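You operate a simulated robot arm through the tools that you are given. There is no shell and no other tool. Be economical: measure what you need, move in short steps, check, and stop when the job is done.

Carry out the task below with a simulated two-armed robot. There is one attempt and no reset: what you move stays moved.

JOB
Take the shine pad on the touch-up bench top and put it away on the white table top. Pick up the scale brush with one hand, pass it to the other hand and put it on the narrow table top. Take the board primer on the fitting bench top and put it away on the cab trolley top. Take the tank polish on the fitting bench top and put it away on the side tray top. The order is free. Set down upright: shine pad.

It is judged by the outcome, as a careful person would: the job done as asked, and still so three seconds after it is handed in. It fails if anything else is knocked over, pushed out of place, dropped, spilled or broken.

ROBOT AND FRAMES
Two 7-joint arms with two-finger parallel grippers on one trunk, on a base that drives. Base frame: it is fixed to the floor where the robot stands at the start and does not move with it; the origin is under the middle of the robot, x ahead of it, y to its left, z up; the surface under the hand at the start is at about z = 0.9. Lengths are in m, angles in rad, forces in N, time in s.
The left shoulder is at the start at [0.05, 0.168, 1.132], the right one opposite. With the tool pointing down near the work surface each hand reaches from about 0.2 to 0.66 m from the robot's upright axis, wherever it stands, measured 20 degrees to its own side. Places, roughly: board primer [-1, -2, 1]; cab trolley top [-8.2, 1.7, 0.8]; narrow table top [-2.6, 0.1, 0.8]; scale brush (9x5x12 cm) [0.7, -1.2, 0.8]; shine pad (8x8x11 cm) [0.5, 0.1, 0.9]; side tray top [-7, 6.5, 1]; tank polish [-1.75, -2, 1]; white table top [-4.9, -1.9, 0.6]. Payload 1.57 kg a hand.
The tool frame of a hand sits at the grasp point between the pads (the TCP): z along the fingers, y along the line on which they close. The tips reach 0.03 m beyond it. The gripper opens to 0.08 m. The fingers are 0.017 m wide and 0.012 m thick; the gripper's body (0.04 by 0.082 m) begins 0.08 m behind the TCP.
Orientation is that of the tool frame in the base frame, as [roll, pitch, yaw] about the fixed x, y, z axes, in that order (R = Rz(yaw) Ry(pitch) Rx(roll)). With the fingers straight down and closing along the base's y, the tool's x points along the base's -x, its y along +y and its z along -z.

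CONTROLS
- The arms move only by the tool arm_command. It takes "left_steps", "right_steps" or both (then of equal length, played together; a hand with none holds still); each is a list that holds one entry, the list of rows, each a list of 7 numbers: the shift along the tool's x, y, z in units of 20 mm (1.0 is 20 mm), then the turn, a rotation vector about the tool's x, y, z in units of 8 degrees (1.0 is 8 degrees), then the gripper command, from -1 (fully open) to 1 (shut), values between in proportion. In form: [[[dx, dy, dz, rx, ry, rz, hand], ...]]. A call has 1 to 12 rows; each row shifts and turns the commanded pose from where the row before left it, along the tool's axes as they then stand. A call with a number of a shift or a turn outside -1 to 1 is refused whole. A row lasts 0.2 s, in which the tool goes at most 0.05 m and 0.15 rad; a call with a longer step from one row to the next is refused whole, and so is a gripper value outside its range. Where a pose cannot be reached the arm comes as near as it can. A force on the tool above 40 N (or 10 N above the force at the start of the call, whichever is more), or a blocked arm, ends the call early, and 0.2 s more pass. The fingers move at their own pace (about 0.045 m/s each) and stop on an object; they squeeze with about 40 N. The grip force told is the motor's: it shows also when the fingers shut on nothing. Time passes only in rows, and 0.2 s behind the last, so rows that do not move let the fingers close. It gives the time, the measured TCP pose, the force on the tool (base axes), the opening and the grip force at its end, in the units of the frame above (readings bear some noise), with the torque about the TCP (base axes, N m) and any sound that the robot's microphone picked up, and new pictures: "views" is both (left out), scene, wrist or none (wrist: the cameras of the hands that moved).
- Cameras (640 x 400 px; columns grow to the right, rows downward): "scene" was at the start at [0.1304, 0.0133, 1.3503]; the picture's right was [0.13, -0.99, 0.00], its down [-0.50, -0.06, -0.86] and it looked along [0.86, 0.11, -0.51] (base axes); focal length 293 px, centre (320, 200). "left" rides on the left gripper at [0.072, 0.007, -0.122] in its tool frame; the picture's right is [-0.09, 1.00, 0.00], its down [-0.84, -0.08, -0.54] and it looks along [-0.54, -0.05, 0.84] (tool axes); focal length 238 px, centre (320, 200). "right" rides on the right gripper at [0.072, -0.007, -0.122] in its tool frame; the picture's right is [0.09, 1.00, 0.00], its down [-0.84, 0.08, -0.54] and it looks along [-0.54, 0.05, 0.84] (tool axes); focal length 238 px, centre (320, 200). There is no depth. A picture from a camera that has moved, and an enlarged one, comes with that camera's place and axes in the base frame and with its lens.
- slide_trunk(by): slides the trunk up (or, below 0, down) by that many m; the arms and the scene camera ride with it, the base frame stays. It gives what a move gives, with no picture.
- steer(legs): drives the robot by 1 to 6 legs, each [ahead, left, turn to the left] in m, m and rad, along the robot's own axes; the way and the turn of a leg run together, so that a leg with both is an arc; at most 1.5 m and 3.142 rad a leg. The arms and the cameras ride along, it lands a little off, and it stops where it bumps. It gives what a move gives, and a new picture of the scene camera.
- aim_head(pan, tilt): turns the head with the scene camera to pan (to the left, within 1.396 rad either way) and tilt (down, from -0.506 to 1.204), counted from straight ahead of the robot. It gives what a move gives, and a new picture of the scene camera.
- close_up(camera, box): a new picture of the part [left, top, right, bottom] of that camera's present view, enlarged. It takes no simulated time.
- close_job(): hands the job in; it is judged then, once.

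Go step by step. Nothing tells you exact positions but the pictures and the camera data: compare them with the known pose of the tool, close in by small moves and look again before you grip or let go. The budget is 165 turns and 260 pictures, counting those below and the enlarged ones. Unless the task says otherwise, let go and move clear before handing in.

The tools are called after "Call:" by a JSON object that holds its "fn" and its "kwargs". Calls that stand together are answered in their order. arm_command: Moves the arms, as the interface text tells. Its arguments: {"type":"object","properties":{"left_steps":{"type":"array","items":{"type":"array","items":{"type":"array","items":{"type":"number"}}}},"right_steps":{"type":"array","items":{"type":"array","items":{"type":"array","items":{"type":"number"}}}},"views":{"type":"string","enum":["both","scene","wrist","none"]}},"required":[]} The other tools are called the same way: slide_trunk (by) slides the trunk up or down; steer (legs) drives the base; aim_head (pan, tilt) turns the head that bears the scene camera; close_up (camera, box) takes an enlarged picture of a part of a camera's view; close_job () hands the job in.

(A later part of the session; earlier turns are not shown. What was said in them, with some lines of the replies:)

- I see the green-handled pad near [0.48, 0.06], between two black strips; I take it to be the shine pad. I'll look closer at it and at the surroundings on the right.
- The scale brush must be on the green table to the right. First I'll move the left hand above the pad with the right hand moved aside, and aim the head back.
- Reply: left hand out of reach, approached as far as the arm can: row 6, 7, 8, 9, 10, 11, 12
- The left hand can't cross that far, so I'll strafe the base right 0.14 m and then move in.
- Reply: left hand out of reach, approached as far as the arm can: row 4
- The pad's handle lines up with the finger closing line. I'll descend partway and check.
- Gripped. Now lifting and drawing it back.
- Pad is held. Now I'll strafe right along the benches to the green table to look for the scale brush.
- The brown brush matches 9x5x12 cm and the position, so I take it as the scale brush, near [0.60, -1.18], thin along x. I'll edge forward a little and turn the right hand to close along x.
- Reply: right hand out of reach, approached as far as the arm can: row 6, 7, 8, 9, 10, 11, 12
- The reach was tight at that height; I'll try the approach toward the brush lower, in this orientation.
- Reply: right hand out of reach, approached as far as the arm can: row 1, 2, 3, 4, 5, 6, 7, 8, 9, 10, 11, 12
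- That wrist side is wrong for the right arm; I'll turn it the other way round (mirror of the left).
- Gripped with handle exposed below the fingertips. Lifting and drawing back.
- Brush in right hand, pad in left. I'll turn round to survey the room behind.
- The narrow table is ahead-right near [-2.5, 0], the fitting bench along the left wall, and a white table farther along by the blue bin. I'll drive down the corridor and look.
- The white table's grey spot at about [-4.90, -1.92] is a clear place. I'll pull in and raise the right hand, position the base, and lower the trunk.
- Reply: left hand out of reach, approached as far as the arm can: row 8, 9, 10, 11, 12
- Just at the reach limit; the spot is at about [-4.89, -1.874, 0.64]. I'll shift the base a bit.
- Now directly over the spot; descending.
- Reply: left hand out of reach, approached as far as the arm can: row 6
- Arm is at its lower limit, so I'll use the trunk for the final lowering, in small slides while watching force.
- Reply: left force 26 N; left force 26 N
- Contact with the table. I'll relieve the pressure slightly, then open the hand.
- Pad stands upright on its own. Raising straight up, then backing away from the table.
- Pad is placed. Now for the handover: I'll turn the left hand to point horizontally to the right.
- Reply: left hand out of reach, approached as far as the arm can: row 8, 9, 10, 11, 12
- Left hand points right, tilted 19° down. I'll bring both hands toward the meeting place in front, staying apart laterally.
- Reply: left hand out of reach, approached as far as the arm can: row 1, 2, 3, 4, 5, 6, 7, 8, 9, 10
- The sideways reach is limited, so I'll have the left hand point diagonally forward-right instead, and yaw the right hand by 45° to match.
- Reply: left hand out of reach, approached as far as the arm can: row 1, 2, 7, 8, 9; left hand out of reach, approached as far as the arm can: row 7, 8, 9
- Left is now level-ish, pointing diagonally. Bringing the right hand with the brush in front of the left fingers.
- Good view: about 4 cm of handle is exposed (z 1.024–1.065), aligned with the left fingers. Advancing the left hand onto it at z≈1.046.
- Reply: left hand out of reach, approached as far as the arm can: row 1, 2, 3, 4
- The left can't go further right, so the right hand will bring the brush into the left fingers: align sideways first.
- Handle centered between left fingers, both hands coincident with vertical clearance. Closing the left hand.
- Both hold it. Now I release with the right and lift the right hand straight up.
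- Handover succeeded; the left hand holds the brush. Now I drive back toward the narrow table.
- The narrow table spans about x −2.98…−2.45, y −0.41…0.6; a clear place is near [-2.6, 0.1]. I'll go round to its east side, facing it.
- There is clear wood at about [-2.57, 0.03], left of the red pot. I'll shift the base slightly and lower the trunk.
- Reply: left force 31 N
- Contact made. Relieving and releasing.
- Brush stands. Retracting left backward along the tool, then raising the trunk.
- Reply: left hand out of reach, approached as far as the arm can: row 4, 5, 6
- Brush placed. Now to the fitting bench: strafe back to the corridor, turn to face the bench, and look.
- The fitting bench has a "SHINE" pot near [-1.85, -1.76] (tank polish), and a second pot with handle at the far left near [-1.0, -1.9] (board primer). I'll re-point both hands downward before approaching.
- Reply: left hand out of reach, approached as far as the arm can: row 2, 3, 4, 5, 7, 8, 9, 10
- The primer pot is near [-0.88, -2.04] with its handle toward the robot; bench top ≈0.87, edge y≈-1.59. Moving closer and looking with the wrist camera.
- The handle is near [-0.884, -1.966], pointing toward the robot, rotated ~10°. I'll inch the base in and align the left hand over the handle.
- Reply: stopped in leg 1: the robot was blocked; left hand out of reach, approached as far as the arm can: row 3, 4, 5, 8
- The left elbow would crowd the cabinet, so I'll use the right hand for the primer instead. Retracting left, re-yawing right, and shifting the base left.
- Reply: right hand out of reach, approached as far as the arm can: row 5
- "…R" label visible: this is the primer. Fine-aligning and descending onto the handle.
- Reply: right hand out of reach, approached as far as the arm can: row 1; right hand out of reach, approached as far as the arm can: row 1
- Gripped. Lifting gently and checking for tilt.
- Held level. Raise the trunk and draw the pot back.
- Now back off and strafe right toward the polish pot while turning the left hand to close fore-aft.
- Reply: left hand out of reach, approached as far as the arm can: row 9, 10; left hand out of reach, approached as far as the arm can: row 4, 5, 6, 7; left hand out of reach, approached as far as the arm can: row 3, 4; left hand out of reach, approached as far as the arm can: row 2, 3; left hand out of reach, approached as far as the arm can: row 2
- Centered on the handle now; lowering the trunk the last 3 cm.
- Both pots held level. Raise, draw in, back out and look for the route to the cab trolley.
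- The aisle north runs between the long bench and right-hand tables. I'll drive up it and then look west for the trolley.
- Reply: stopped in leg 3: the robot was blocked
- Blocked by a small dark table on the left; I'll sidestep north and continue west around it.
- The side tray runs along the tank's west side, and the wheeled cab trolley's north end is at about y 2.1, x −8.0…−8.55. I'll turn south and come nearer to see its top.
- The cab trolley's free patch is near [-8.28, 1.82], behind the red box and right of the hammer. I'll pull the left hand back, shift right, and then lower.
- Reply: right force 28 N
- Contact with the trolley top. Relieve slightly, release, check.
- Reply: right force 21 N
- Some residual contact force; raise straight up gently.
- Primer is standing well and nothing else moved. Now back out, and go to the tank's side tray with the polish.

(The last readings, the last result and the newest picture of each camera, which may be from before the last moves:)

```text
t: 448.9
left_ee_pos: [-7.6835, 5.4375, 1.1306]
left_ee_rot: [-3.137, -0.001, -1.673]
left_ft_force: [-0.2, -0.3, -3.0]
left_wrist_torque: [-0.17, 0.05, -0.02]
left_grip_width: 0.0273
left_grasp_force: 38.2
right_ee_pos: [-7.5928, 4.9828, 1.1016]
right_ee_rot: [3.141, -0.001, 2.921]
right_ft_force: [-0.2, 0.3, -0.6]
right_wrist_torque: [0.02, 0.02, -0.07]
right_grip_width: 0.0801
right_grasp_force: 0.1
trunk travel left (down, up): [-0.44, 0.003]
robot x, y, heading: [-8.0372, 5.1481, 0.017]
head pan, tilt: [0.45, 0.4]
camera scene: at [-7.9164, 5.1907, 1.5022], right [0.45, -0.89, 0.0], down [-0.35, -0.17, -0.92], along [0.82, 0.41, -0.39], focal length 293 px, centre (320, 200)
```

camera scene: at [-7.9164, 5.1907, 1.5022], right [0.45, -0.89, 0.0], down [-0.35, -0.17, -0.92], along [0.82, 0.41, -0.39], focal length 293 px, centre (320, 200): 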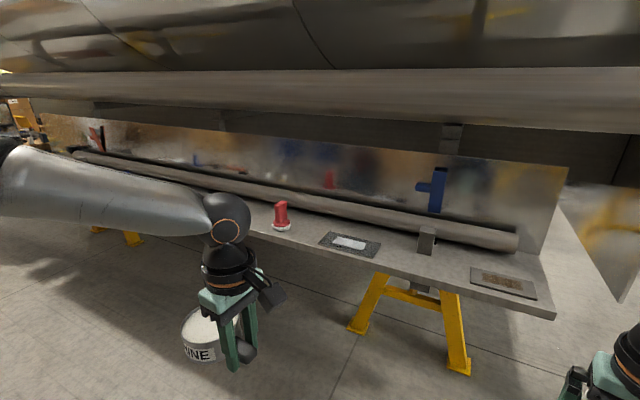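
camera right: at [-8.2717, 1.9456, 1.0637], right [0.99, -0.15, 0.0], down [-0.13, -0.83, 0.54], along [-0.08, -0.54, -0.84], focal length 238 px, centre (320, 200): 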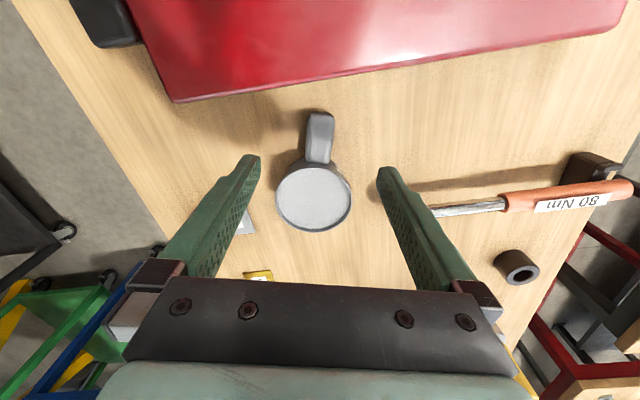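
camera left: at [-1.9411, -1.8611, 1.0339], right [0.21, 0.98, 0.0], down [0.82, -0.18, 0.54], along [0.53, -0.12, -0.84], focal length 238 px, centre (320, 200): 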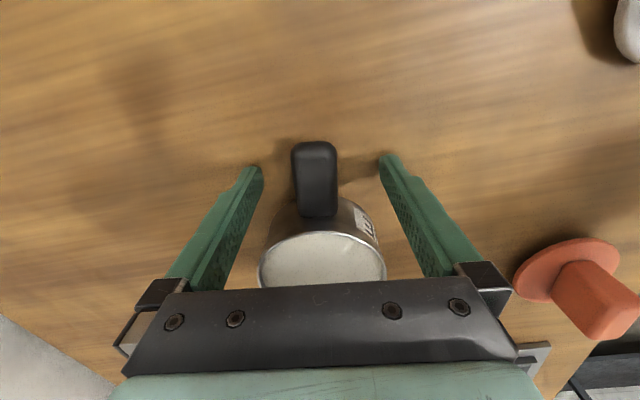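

Call:
{"fn": "steer", "kwargs": {"legs": [[0, 1.1, -0.02]]}}

Call:
{"fn": "aim_head", "kwargs": {"pan": -0.15, "tilt": 0.45}}

Call:
{"fn": "aim_head", "kwargs": {"pan": 0.8, "tilt": 0.4}}

```text
t: 459.0
left_ee_pos: [-7.6699, 6.5535, 1.1309]
left_ee_rot: [-3.137, -0.001, -1.71]
left_ft_force: [0.0, 0.8, -1.5]
left_wrist_torque: [-0.16, 0.03, 0.0]
left_grip_width: 0.0275
left_grasp_force: 38.1
right_ee_pos: [-7.5959, 6.0939, 1.1018]
right_ee_rot: [3.141, 0.001, 2.887]
right_ft_force: [-0.3, 0.4, -0.3]
right_wrist_torque: [-0.01, 0.03, 0.02]
right_grip_width: 0.08
right_grasp_force: 0.1
trunk travel left (down, up): [-0.44, 0.003]
robot x, y, heading: [-8.0379, 6.2739, -0.022]
head pan, tilt: [0.45, 0.4]
camera scene: at [-7.9116, 6.3144, 1.5022], right [0.42, -0.91, 0.0], down [-0.35, -0.16, -0.92], along [0.84, 0.38, -0.39], focal length 293 px, centre (320, 200)
```

scene: 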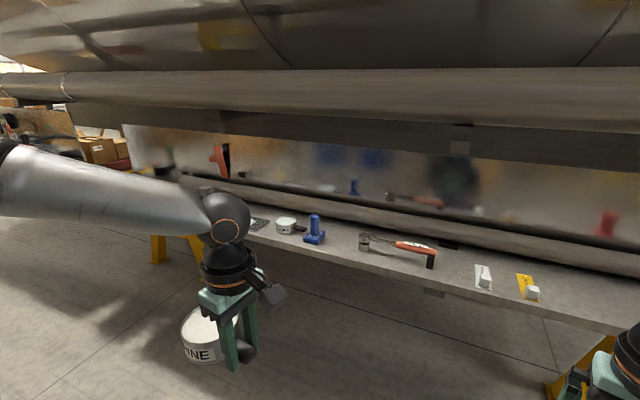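

```text
t: 460.0
left_ee_pos: [-7.6711, 6.5527, 1.1299]
left_ee_rot: [-3.138, -0.001, -1.71]
left_ft_force: [-0.5, -0.1, -2.3]
left_wrist_torque: [-0.18, 0.03, 0.0]
left_grip_width: 0.0273
left_grasp_force: 37.7
right_ee_pos: [-7.5955, 6.0948, 1.1021]
right_ee_rot: [3.142, -0.001, 2.886]
right_ft_force: [-0.3, 0.9, -0.2]
right_wrist_torque: [0.01, -0.03, 0.0]
right_grip_width: 0.0799
right_grasp_force: 0.0
trunk travel left (down, up): [-0.44, 0.003]
robot x, y, heading: [-8.0384, 6.2724, -0.022]
head pan, tilt: [-0.15, 0.45]
camera scene: at [-7.9053, 6.2602, 1.4975], right [-0.17, -0.99, 0.0], down [-0.43, 0.07, -0.9], along [0.89, -0.15, -0.44], focal length 293 px, centre (320, 200)
```

scene: 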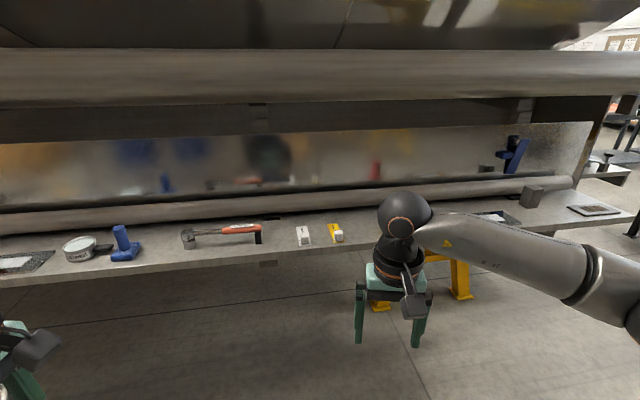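

```text
t: 461.2
left_ee_pos: [-7.6696, 6.5534, 1.131]
left_ee_rot: [-3.138, -0.002, -1.709]
left_ft_force: [0.4, -0.1, -3.0]
left_wrist_torque: [-0.16, 0.06, -0.04]
left_grip_width: 0.0273
left_grasp_force: 38.2
right_ee_pos: [-7.5962, 6.0943, 1.1025]
right_ee_rot: [3.142, 0.0, 2.886]
right_ft_force: [-0.1, -0.4, 0.6]
right_wrist_torque: [0.03, 0.0, -0.01]
right_grip_width: 0.0802
right_grasp_force: 0.1
trunk travel left (down, up): [-0.44, 0.003]
robot x, y, heading: [-8.0388, 6.2758, -0.026]
head pan, tilt: [0.799, 0.4]
camera scene: at [-7.9299, 6.3408, 1.5022], right [0.7, -0.71, 0.0], down [-0.28, -0.27, -0.92], along [0.66, 0.65, -0.39], focal length 293 px, centre (320, 200)
```

scene: 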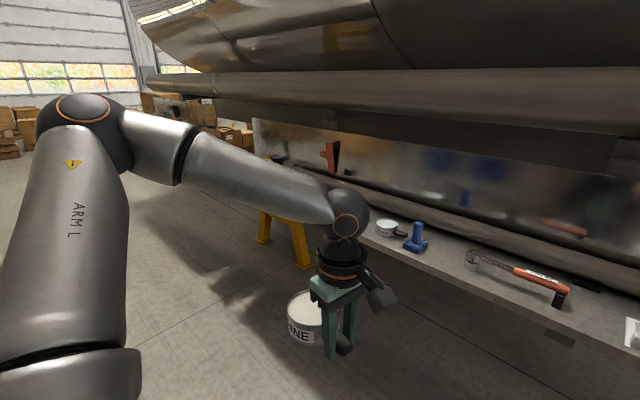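

The tray ledge is at z≈0.955, x −7.17…−6.94. A clear gap lies between the yellow block (y≈6.04) and red item (y≈5.8); I'll line the left hand up with y≈5.9 and check the overhead pipe.

Call:
{"fn": "steer", "kwargs": {"legs": [[0, -0.65, 0.025]]}}

Call:
{"fn": "aim_head", "kwargs": {"pan": 0.05, "tilt": 0.35}}

Call:
{"fn": "slide_trunk", "kwargs": {"by": -0.1}}

Call:
{"fn": "close_up", "kwargs": {"camera": "scene", "box": [0, 0, 640, 400]}}

```text
t: 467.4
left_ee_pos: [-7.683, 5.9053, 1.1307]
left_ee_rot: [-3.138, -0.002, -1.698]
left_ft_force: [-0.2, 0.4, -3.1]
left_wrist_torque: [-0.16, 0.0, 0.02]
left_grip_width: 0.0275
left_grasp_force: 38.3
right_ee_pos: [-7.6028, 5.4485, 1.1022]
right_ee_rot: [-3.142, 0.0, 2.898]
right_ft_force: [-0.7, 0.9, 1.2]
right_wrist_torque: [-0.02, 0.0, -0.04]
right_grip_width: 0.0799
right_grasp_force: 0.0
trunk travel left (down, up): [-0.44, 0.003]
robot x, y, heading: [-8.0478, 5.6225, -0.008]
head pan, tilt: [0.799, 0.4]
camera scene: at [-7.9399, 5.6896, 1.5022], right [0.71, -0.7, 0.0], down [-0.27, -0.28, -0.92], along [0.65, 0.66, -0.39], focal length 293 px, centre (320, 200)
```

scene: 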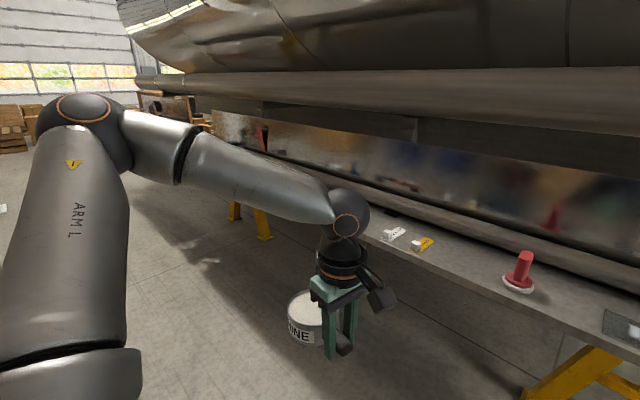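

```text
t: 468.5
left_ee_pos: [-7.6837, 5.9056, 1.1297]
left_ee_rot: [-3.138, -0.003, -1.696]
left_ft_force: [-0.2, -0.6, -1.9]
left_wrist_torque: [-0.17, 0.0, 0.02]
left_grip_width: 0.0279
left_grasp_force: 37.5
right_ee_pos: [-7.6024, 5.4478, 1.1015]
right_ee_rot: [-3.141, 0.0, 2.9]
right_ft_force: [0.1, 0.0, 0.3]
right_wrist_torque: [0.0, 0.02, -0.02]
right_grip_width: 0.0797
right_grasp_force: 0.1
trunk travel left (down, up): [-0.44, 0.003]
robot x, y, heading: [-8.0467, 5.6223, -0.011]
head pan, tilt: [0.051, 0.351]
camera scene: at [-7.912, 5.6279, 1.5067], right [0.04, -1.0, 0.0], down [-0.34, -0.02, -0.94], along [0.94, 0.04, -0.34], focal length 293 px, centre (320, 200)
```

scene: 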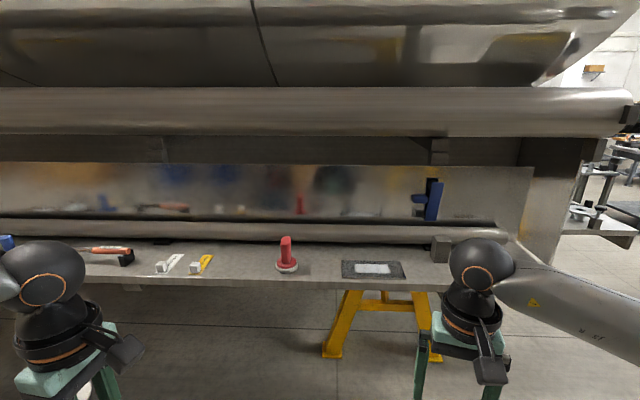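

```text
t: 469.9
left_ee_pos: [-7.6832, 5.9058, 1.0315]
left_ee_rot: [-3.137, -0.002, -1.698]
left_ft_force: [-1.0, -0.1, -2.4]
left_wrist_torque: [-0.16, 0.0, 0.0]
left_grip_width: 0.0276
left_grasp_force: 38.1
right_ee_pos: [-7.6028, 5.4474, 1.0016]
right_ee_rot: [-3.141, -0.002, 2.898]
right_ft_force: [0.3, 0.3, -0.4]
right_wrist_torque: [0.0, -0.01, 0.01]
right_grip_width: 0.0796
right_grasp_force: 0.1
trunk travel left (down, up): [-0.34, 0.103]
robot x, y, heading: [-8.0446, 5.6217, -0.006]
head pan, tilt: [0.051, 0.351]
```

```text
1.00 times, centred on (320, 200) of scene (not enlarged: the box is as wide or as high as the picture)
camera zoom: at [-7.9121, 5.6278, 1.4068], right [0.04, -1.0, 0.0], down [-0.34, -0.01, -0.94], along [0.94, 0.04, -0.34], focal length 293 px, centre (320, 200)
```

zoom: 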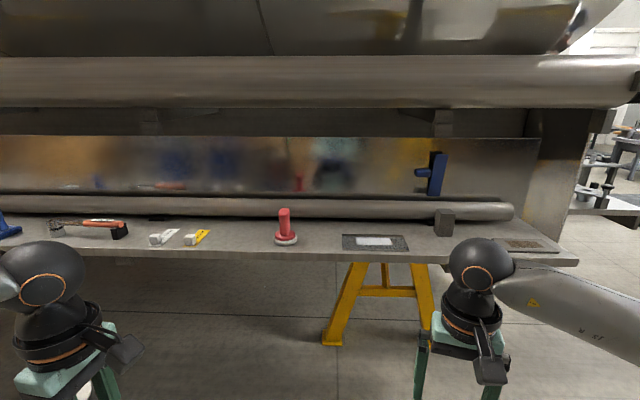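

Overhead pipe is set back (front ≈ −6.87), so there's room. Retract right hand, raise the pot slightly, and drive in.

Call:
{"fn": "arm_command", "kwargs": {"left_steps": [[[0, 0, -0.5, 0, 0, 0, 1], [0, 0, -0.5, 0, 0, 0, 1], [0, 0, -0.5, 0, 0, 0, 1], [0, 0, 0, 0, 0, 0, 1], [0, 0, 0, 0, 0, 0, 1], [0, 0, 0, 0, 0, 0, 1], [0, 0, 0, 0, 0, 0, 1], [0, 0, 0, 0, 0, 0, 1]]], "right_steps": [[[0.9, 0, -0.5, 0, 0, 0, -1], [0.9, 0, -0.5, 0, 0, 0, -1], [0.9, 0, -0.5, 0, 0, 0, -1], [0.9, 0, -0.5, 0, 0, 0, -1], [0.9, 0, -0.5, 0, 0, 0, -1], [0.9, 0, -0.5, 0, 0, 0, -1], [0.9, 0, 0, 0, 0, 0, -1], [0.9, 0, 0, 0, 0, 0, -1]]], "views": "none"}}

Call:
{"fn": "steer", "kwargs": {"legs": [[0.42, 0, 0]]}}

Call:
{"fn": "aim_head", "kwargs": {"pan": 0.35, "tilt": 0.6}}

```text
t: 471.7
left_ee_pos: [-7.683, 5.9044, 1.0617]
left_ee_rot: [-3.139, -0.001, -1.695]
left_ft_force: [-0.4, 0.5, -2.7]
left_wrist_torque: [-0.16, 0.0, -0.01]
left_grip_width: 0.0278
left_grasp_force: 38.2
right_ee_pos: [-7.744, 5.4833, 1.0631]
right_ee_rot: [3.141, 0.0, 2.898]
right_ft_force: [0.4, 0.1, -0.2]
right_wrist_torque: [-0.02, 0.02, 0.02]
right_grip_width: 0.0799
right_grasp_force: 0.1
trunk travel left (down, up): [-0.34, 0.103]
robot x, y, heading: [-8.0426, 5.6248, -0.009]
head pan, tilt: [0.051, 0.351]
```

```text
t: 474.3
left_ee_pos: [-7.2618, 5.9039, 1.061]
left_ee_rot: [-3.138, -0.001, -1.692]
left_ft_force: [0.2, -0.3, -1.9]
left_wrist_torque: [-0.18, 0.02, 0.03]
left_grip_width: 0.0276
left_grasp_force: 38.2
right_ee_pos: [-7.3208, 5.4814, 1.063]
right_ee_rot: [-3.142, -0.002, 2.903]
right_ft_force: [-0.5, -0.4, -0.5]
right_wrist_torque: [0.01, 0.09, 0.0]
right_grip_width: 0.0798
right_grasp_force: 0.0
trunk travel left (down, up): [-0.34, 0.103]
robot x, y, heading: [-7.6239, 5.622, -0.005]
head pan, tilt: [0.051, 0.351]
camera scene: at [-7.489, 5.6262, 1.4067], right [0.05, -1.0, 0.0], down [-0.34, -0.02, -0.94], along [0.94, 0.04, -0.34], focal length 293 px, centre (320, 200)
```

scene: 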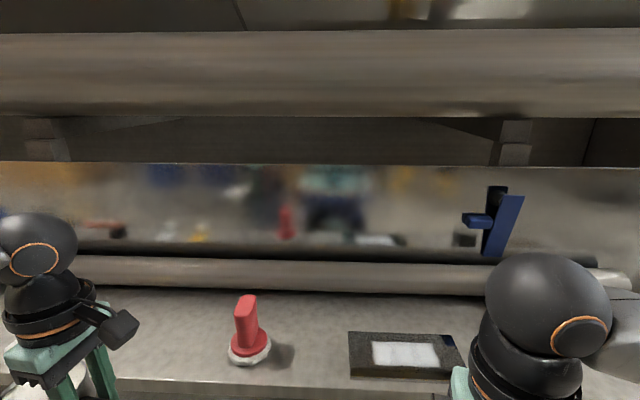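

```text
t: 475.1
left_ee_pos: [-7.2611, 5.9034, 1.06]
left_ee_rot: [-3.138, -0.003, -1.691]
left_ft_force: [-0.5, -0.3, -3.1]
left_wrist_torque: [-0.14, 0.04, 0.02]
left_grip_width: 0.0276
left_grasp_force: 37.5
right_ee_pos: [-7.3213, 5.4818, 1.0623]
right_ee_rot: [-3.141, 0.001, 2.903]
right_ft_force: [-1.1, 1.5, 0.9]
right_wrist_torque: [0.03, -0.01, -0.01]
right_grip_width: 0.0803
right_grasp_force: 0.0
trunk travel left (down, up): [-0.34, 0.103]
robot x, y, heading: [-7.6237, 5.6199, -0.001]
head pan, tilt: [0.351, 0.6]
camera scene: at [-7.4994, 5.6519, 1.384], right [0.34, -0.94, 0.0], down [-0.53, -0.19, -0.83], along [0.78, 0.28, -0.56], focal length 293 px, centre (320, 200)
```

scene: 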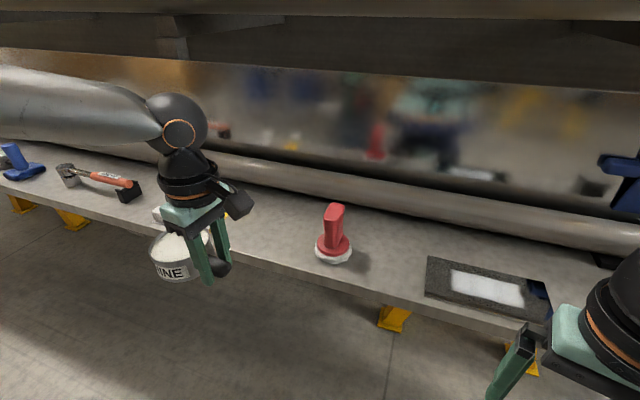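

Call:
{"fn": "arm_command", "kwargs": {"left_steps": [[[-0.04, -0.5, 0, 0, 0, 0, 1], [-0.08, -0.97, 0, 0, 0, 0, 1], [-0.08, -0.97, 0, 0, 0, 0, 1], [-0.08, -0.97, 0, 0, 0, 0, 1], [-0.08, -0.97, 0, 0, 0, 0, 1], [-0.08, -0.97, 0, 0, 0, 0, 1], [-0.08, -0.97, 0, 0, 0, 0, 1], [-0.08, -0.97, 0, 0, 0, 0, 1], [-0.08, -0.97, 0, 0, 0, 0, 1], [-0.08, -0.97, 0, 0, 0, 0, 1], [-0.04, -0.47, 0, 0, 0, 0, 1], [0, 0, 0, 0, 0, 0, 1]]]}}

```text
t: 477.7
left_ee_pos: [-7.0668, 5.8961, 1.0626]
left_ee_rot: [-3.138, -0.001, -1.692]
left_ft_force: [-0.3, -0.2, -2.0]
left_wrist_torque: [-0.17, -0.01, -0.01]
left_grip_width: 0.0273
left_grasp_force: 37.6
right_ee_pos: [-7.3205, 5.4821, 1.0609]
right_ee_rot: [-3.141, 0.001, 2.904]
right_ft_force: [-0.1, 0.2, -0.3]
right_wrist_torque: [0.03, 0.0, 0.01]
right_grip_width: 0.0796
right_grasp_force: 0.1
trunk travel left (down, up): [-0.34, 0.103]
robot x, y, heading: [-7.6242, 5.6188, -0.009]
head pan, tilt: [0.351, 0.6]
camera scene: at [-7.4994, 5.6519, 1.384], right [0.34, -0.94, 0.0], down [-0.53, -0.19, -0.82], along [0.78, 0.28, -0.57], focal length 293 px, centre (320, 200)
camera left: at [-7.0834, 5.8261, 1.184], right [-0.98, 0.21, 0.0], down [0.18, 0.82, 0.54], along [0.12, 0.53, -0.84], focal length 238 px, centre (320, 200)
```

scene: 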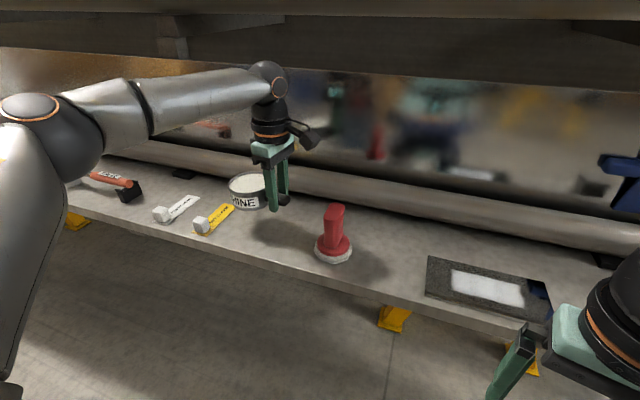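
left: 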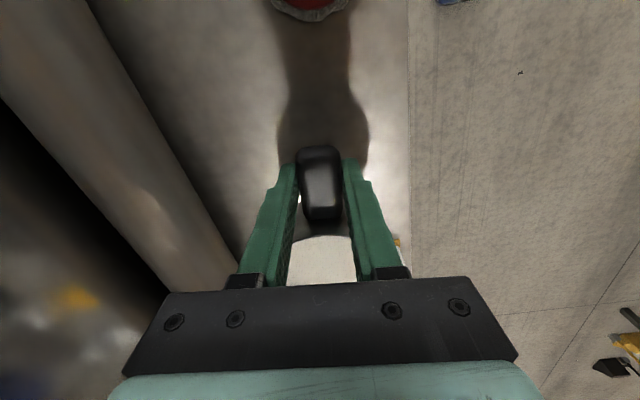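

Call:
{"fn": "arm_command", "kwargs": {"left_steps": [[[0, 0, 0.4, 0, 0, 0, 1], [0, 0, 0.4, 0, 0, 0, 1], [0, 0, 0.4, 0, 0, 0, 1], [0, 0, 0.4, 0, 0, 0, 1], [0, 0, 0.4, 0, 0, 0, 1], [0, 0, 0.3, 0, 0, 0, 1], [0, 0, 0, 0, 0, 0, 1]]], "views": "none"}}

Call:
{"fn": "close_up", "kwargs": {"camera": "scene", "box": [180, 130, 340, 250]}}

```text
t: 479.3
left_ee_pos: [-7.0688, 5.8957, 1.0144]
left_ee_rot: [-3.136, -0.002, -1.689]
left_ft_force: [-0.2, -0.4, -3.9]
left_wrist_torque: [-0.1, 0.05, 0.04]
left_grip_width: 0.0273
left_grasp_force: 38.1
right_ee_pos: [-7.3202, 5.4829, 1.0636]
right_ee_rot: [3.141, 0.001, 2.902]
right_ft_force: [0.2, 0.9, -0.2]
right_wrist_torque: [0.05, 0.01, 0.01]
right_grip_width: 0.0799
right_grasp_force: 0.1
trunk travel left (down, up): [-0.34, 0.103]
robot x, y, heading: [-7.6228, 5.6207, -0.004]
head pan, tilt: [0.351, 0.6]
```

```text
3.33 times, centred on (260, 190) of scene
camera zoom: at [-7.4993, 5.6519, 1.384], right [0.34, -0.94, 0.0], down [-0.53, -0.19, -0.82], along [0.78, 0.28, -0.57], focal length 976 px, centre (520, 233)
```

zoom: 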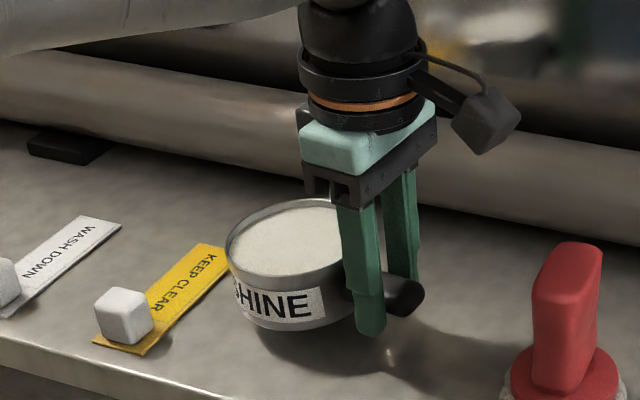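

Call:
{"fn": "arm_command", "kwargs": {"left_steps": [[[0.4, 0, 0, 0, 0, 0, 1], [0, 0, 0.2, 0, 0, 0, 1], [0, 0, 0.2, 0, 0, 0, 1], [0, 0, 0.2, 0, 0, 0, 1], [0, 0, 0, 0, 0, 0, 1]]], "views": "none"}}

Call:
{"fn": "arm_command", "kwargs": {"left_steps": [[[0, 0, 0.2, 0, 0, 0, 1], [0, 0, 0.2, 0, 0, 0, 1], [0, 0, 0, 0, 0, 0, 1]]], "views": "none"}}

Call:
{"fn": "close_up", "kwargs": {"camera": "scene", "box": [180, 130, 340, 250]}}

```text
t: 480.5
left_ee_pos: [-7.0722, 5.8897, 1.0052]
left_ee_rot: [-3.137, -0.002, -1.692]
left_ft_force: [-0.3, -0.1, -2.6]
left_wrist_torque: [-0.16, 0.0, -0.02]
left_grip_width: 0.0275
left_grasp_force: 38.7
left hand out of reach, approached as far as the arm can: row 1
right_ee_pos: [-7.3215, 5.4825, 1.0623]
right_ee_rot: [-3.14, -0.001, 2.904]
right_ft_force: [0.7, 0.4, 0.2]
right_wrist_torque: [-0.01, 0.01, 0.0]
right_grip_width: 0.0801
right_grasp_force: 0.1
trunk travel left (down, up): [-0.34, 0.103]
robot x, y, heading: [-7.6214, 5.6169, -0.005]
head pan, tilt: [0.351, 0.6]
```

```text
t: 481.3
left_ee_pos: [-7.075, 5.8921, 0.997]
left_ee_rot: [-3.137, -0.001, -1.692]
left_ft_force: [0.7, 0.8, -1.7]
left_wrist_torque: [-0.18, -0.01, 0.02]
left_grip_width: 0.0274
left_grasp_force: 38.0
left hand out of reach, approached as far as the arm can: row 2
right_ee_pos: [-7.3198, 5.4809, 1.0621]
right_ee_rot: [3.14, 0.0, 2.903]
right_ft_force: [-0.4, 0.1, 0.5]
right_wrist_torque: [0.0, 0.01, 0.01]
right_grip_width: 0.08
right_grasp_force: 0.0
trunk travel left (down, up): [-0.34, 0.103]
robot x, y, heading: [-7.6239, 5.6175, -0.004]
head pan, tilt: [0.351, 0.6]
```

```text
3.33 times, centred on (260, 190) of scene
camera zoom: at [-7.4993, 5.6519, 1.384], right [0.34, -0.94, 0.0], down [-0.53, -0.19, -0.82], along [0.78, 0.28, -0.57], focal length 976 px, centre (520, 233)
```

zoom: 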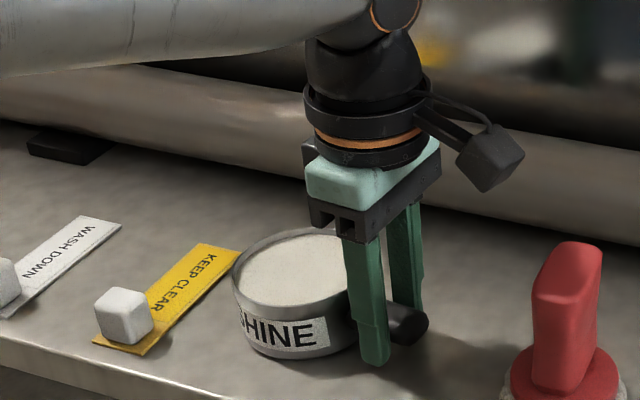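

Call:
{"fn": "slide_trunk", "kwargs": {"by": -0.005}}

Call:
{"fn": "slide_trunk", "kwargs": {"by": -0.004}}

Call:
{"fn": "close_up", "kwargs": {"camera": "scene", "box": [180, 130, 340, 250]}}

```text
t: 481.8
left_ee_pos: [-7.0745, 5.8908, 0.993]
left_ee_rot: [-3.131, 0.0, -1.69]
left_ft_force: [-0.1, 0.3, 8.8]
left_wrist_torque: [1.06, 0.02, -0.02]
left_grip_width: 0.0274
left_grasp_force: 37.8
right_ee_pos: [-7.3213, 5.4815, 1.058]
right_ee_rot: [3.14, -0.001, 2.904]
right_ft_force: [-1.2, 0.1, 0.1]
right_wrist_torque: [-0.03, 0.01, 0.0]
right_grip_width: 0.0802
right_grasp_force: 0.1
trunk travel left (down, up): [-0.335, 0.108]
robot x, y, heading: [-7.6233, 5.6181, -0.006]
head pan, tilt: [0.351, 0.6]
```

```text
t: 482.3
left_ee_pos: [-7.0743, 5.8902, 0.9914]
left_ee_rot: [-3.128, -0.003, -1.692]
left_ft_force: [1.8, 1.4, 21.8]
left_wrist_torque: [0.57, 0.12, -0.05]
left_grip_width: 0.028
left_grasp_force: 38.4
right_ee_pos: [-7.3214, 5.4813, 1.0537]
right_ee_rot: [3.141, 0.001, 2.906]
right_ft_force: [0.2, -0.2, -0.2]
right_wrist_torque: [0.0, -0.01, 0.05]
right_grip_width: 0.08
right_grasp_force: 0.1
trunk travel left (down, up): [-0.331, 0.112]
robot x, y, heading: [-7.622, 5.6228, -0.005]
head pan, tilt: [0.351, 0.6]
```

```text
3.33 times, centred on (260, 190) of scene
camera zoom: at [-7.5014, 5.6509, 1.3754], right [0.34, -0.94, 0.0], down [-0.53, -0.19, -0.83], along [0.78, 0.28, -0.56], focal length 976 px, centre (520, 233)
```

zoom: 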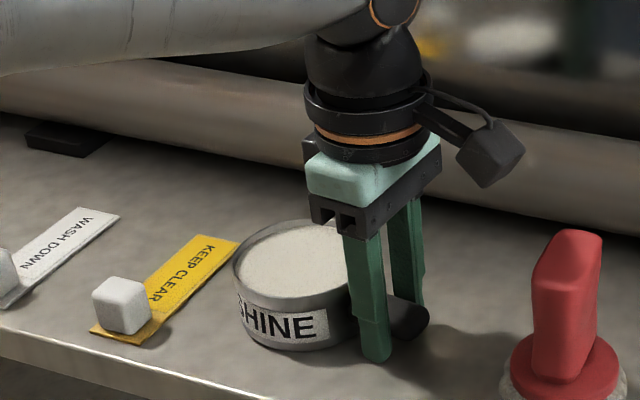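

Call:
{"fn": "slide_trunk", "kwargs": {"by": 0.005}}

Call:
{"fn": "arm_command", "kwargs": {"left_steps": [[[0, 0, 0, 0, 0, 0, 0.6], [0, 0, 0, 0, 0, 0, 0.2], [0, 0, 0, 0, 0, 0, -0.3], [0, 0, 0, 0, 0, 0, -1], [0, 0, 0, 0, 0, 0, -1], [0, 0, 0, 0, 0, 0, -1]]], "views": "wrist"}}

```text
t: 482.9
left_ee_pos: [-7.0757, 5.8919, 0.9898]
left_ee_rot: [-3.138, -0.002, -1.69]
left_ft_force: [1.9, -1.4, 3.9]
left_wrist_torque: [-0.03, -0.03, -0.04]
left_grip_width: 0.0278
left_grasp_force: 38.1
right_ee_pos: [-7.3204, 5.4817, 1.0584]
right_ee_rot: [3.141, 0.0, 2.904]
right_ft_force: [-1.0, 0.0, -0.1]
right_wrist_torque: [0.03, -0.01, 0.01]
right_grip_width: 0.0802
right_grasp_force: 0.2
trunk travel left (down, up): [-0.336, 0.107]
robot x, y, heading: [-7.6239, 5.6216, -0.004]
head pan, tilt: [0.351, 0.6]
```

```text
t: 484.3
left_ee_pos: [-7.0719, 5.8916, 0.9928]
left_ee_rot: [-3.134, 0.0, -1.692]
left_ft_force: [0.0, 0.0, 0.8]
left_wrist_torque: [0.0, 0.01, 0.02]
left_grip_width: 0.08
left_grasp_force: 0.1
right_ee_pos: [-7.3205, 5.4816, 1.0587]
right_ee_rot: [-3.14, -0.001, 2.905]
right_ft_force: [-0.1, 0.3, 0.0]
right_wrist_torque: [0.02, 0.0, -0.01]
right_grip_width: 0.08
right_grasp_force: 0.0
trunk travel left (down, up): [-0.336, 0.107]
robot x, y, heading: [-7.6253, 5.6233, -0.003]
head pan, tilt: [0.351, 0.6]
camera left: at [-7.0904, 5.8223, 1.1145], right [-0.98, 0.21, -0.01], down [0.17, 0.82, 0.54], along [0.12, 0.53, -0.84], focal length 238 px, centre (320, 200)
```

left: 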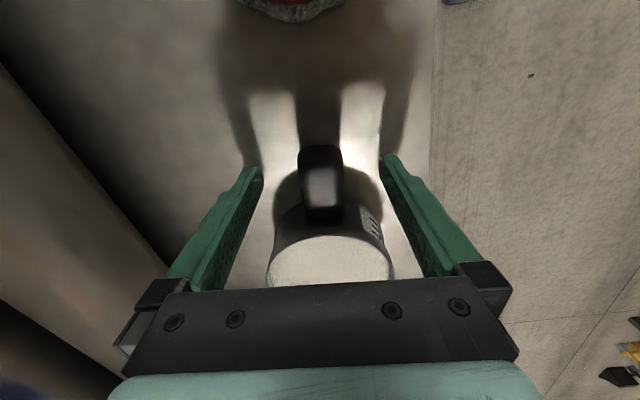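

Released cleanly. Lifting straight up with the trunk, then backing off and checking.

Call:
{"fn": "slide_trunk", "kwargs": {"by": 0.09}}

Call:
{"fn": "steer", "kwargs": {"legs": [[-0.35, 0, 0]]}}

Call:
{"fn": "close_up", "kwargs": {"camera": "scene", "box": [160, 80, 400, 230]}}

```text
t: 485.5
left_ee_pos: [-7.0738, 5.8924, 1.0816]
left_ee_rot: [-3.138, -0.002, -1.69]
left_ft_force: [1.0, 0.4, 0.2]
left_wrist_torque: [0.01, 0.01, -0.03]
left_grip_width: 0.08
left_grasp_force: 0.0
right_ee_pos: [-7.3205, 5.4812, 1.1487]
right_ee_rot: [3.141, -0.001, 2.903]
right_ft_force: [-0.2, 0.2, 0.8]
right_wrist_torque: [-0.02, 0.05, 0.03]
right_grip_width: 0.0802
right_grasp_force: 0.0
trunk travel left (down, up): [-0.426, 0.017]
robot x, y, heading: [-7.624, 5.6186, -0.006]
head pan, tilt: [0.351, 0.6]
```

```text
t: 487.8
left_ee_pos: [-7.4295, 5.8928, 1.0829]
left_ee_rot: [-3.136, -0.001, -1.696]
left_ft_force: [-0.9, -0.6, -0.4]
left_wrist_torque: [-0.01, 0.0, 0.01]
left_grip_width: 0.0798
left_grasp_force: 0.0
right_ee_pos: [-7.6776, 5.4831, 1.1483]
right_ee_rot: [-3.141, 0.001, 2.902]
right_ft_force: [0.2, -0.5, -0.3]
right_wrist_torque: [0.01, 0.01, 0.01]
right_grip_width: 0.0801
right_grasp_force: 0.0
trunk travel left (down, up): [-0.426, 0.017]
robot x, y, heading: [-7.9816, 5.6229, -0.007]
head pan, tilt: [0.351, 0.6]
camera scene: at [-7.8558, 5.6529, 1.4701], right [0.34, -0.94, 0.0], down [-0.53, -0.19, -0.83], along [0.78, 0.28, -0.56], focal length 293 px, centre (320, 200)
```

scene: 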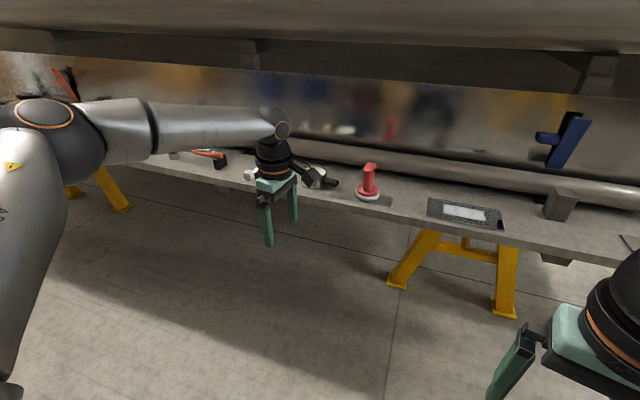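

```text
2.67 times, centred on (280, 155) of scene
camera zoom: at [-7.8558, 5.6529, 1.4701], right [0.34, -0.94, 0.0], down [-0.53, -0.19, -0.83], along [0.78, 0.28, -0.56], focal length 781 px, centre (427, 320)
```

zoom: 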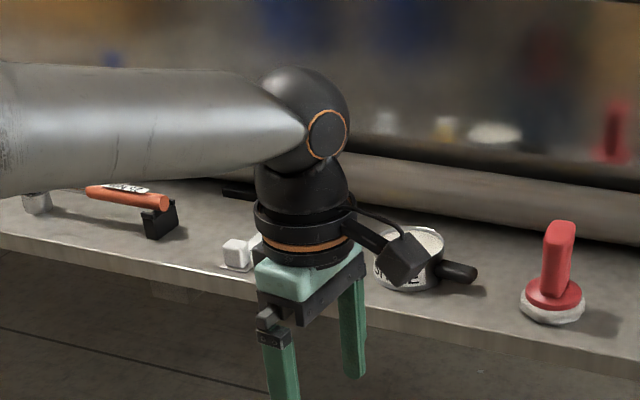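

Call:
{"fn": "close_job", "kwargs": {}}

```text
The job is handed in.
```

I put all four items away and handed in the job. In my last views each one was standing where I set it, and I saw nothing else knocked over or pushed out of place.

- **Shine pad:** it stands upright on the white table top.
- **Scale brush:** I picked it up with the right hand, passed it to the left and set it on the narrow table top.
- **Board primer:** it is on the cab trolley top, behind the red box.
- **Tank polish:** it is on the side tray top. I identified it by its position and the visible part of its label ("SHINE").

The base was reported blocked twice, once against the fitting bench and once near a small dark table. I saw nothing displaced after either stop. I also did not go back to recheck the pad, brush or primer before handing in.
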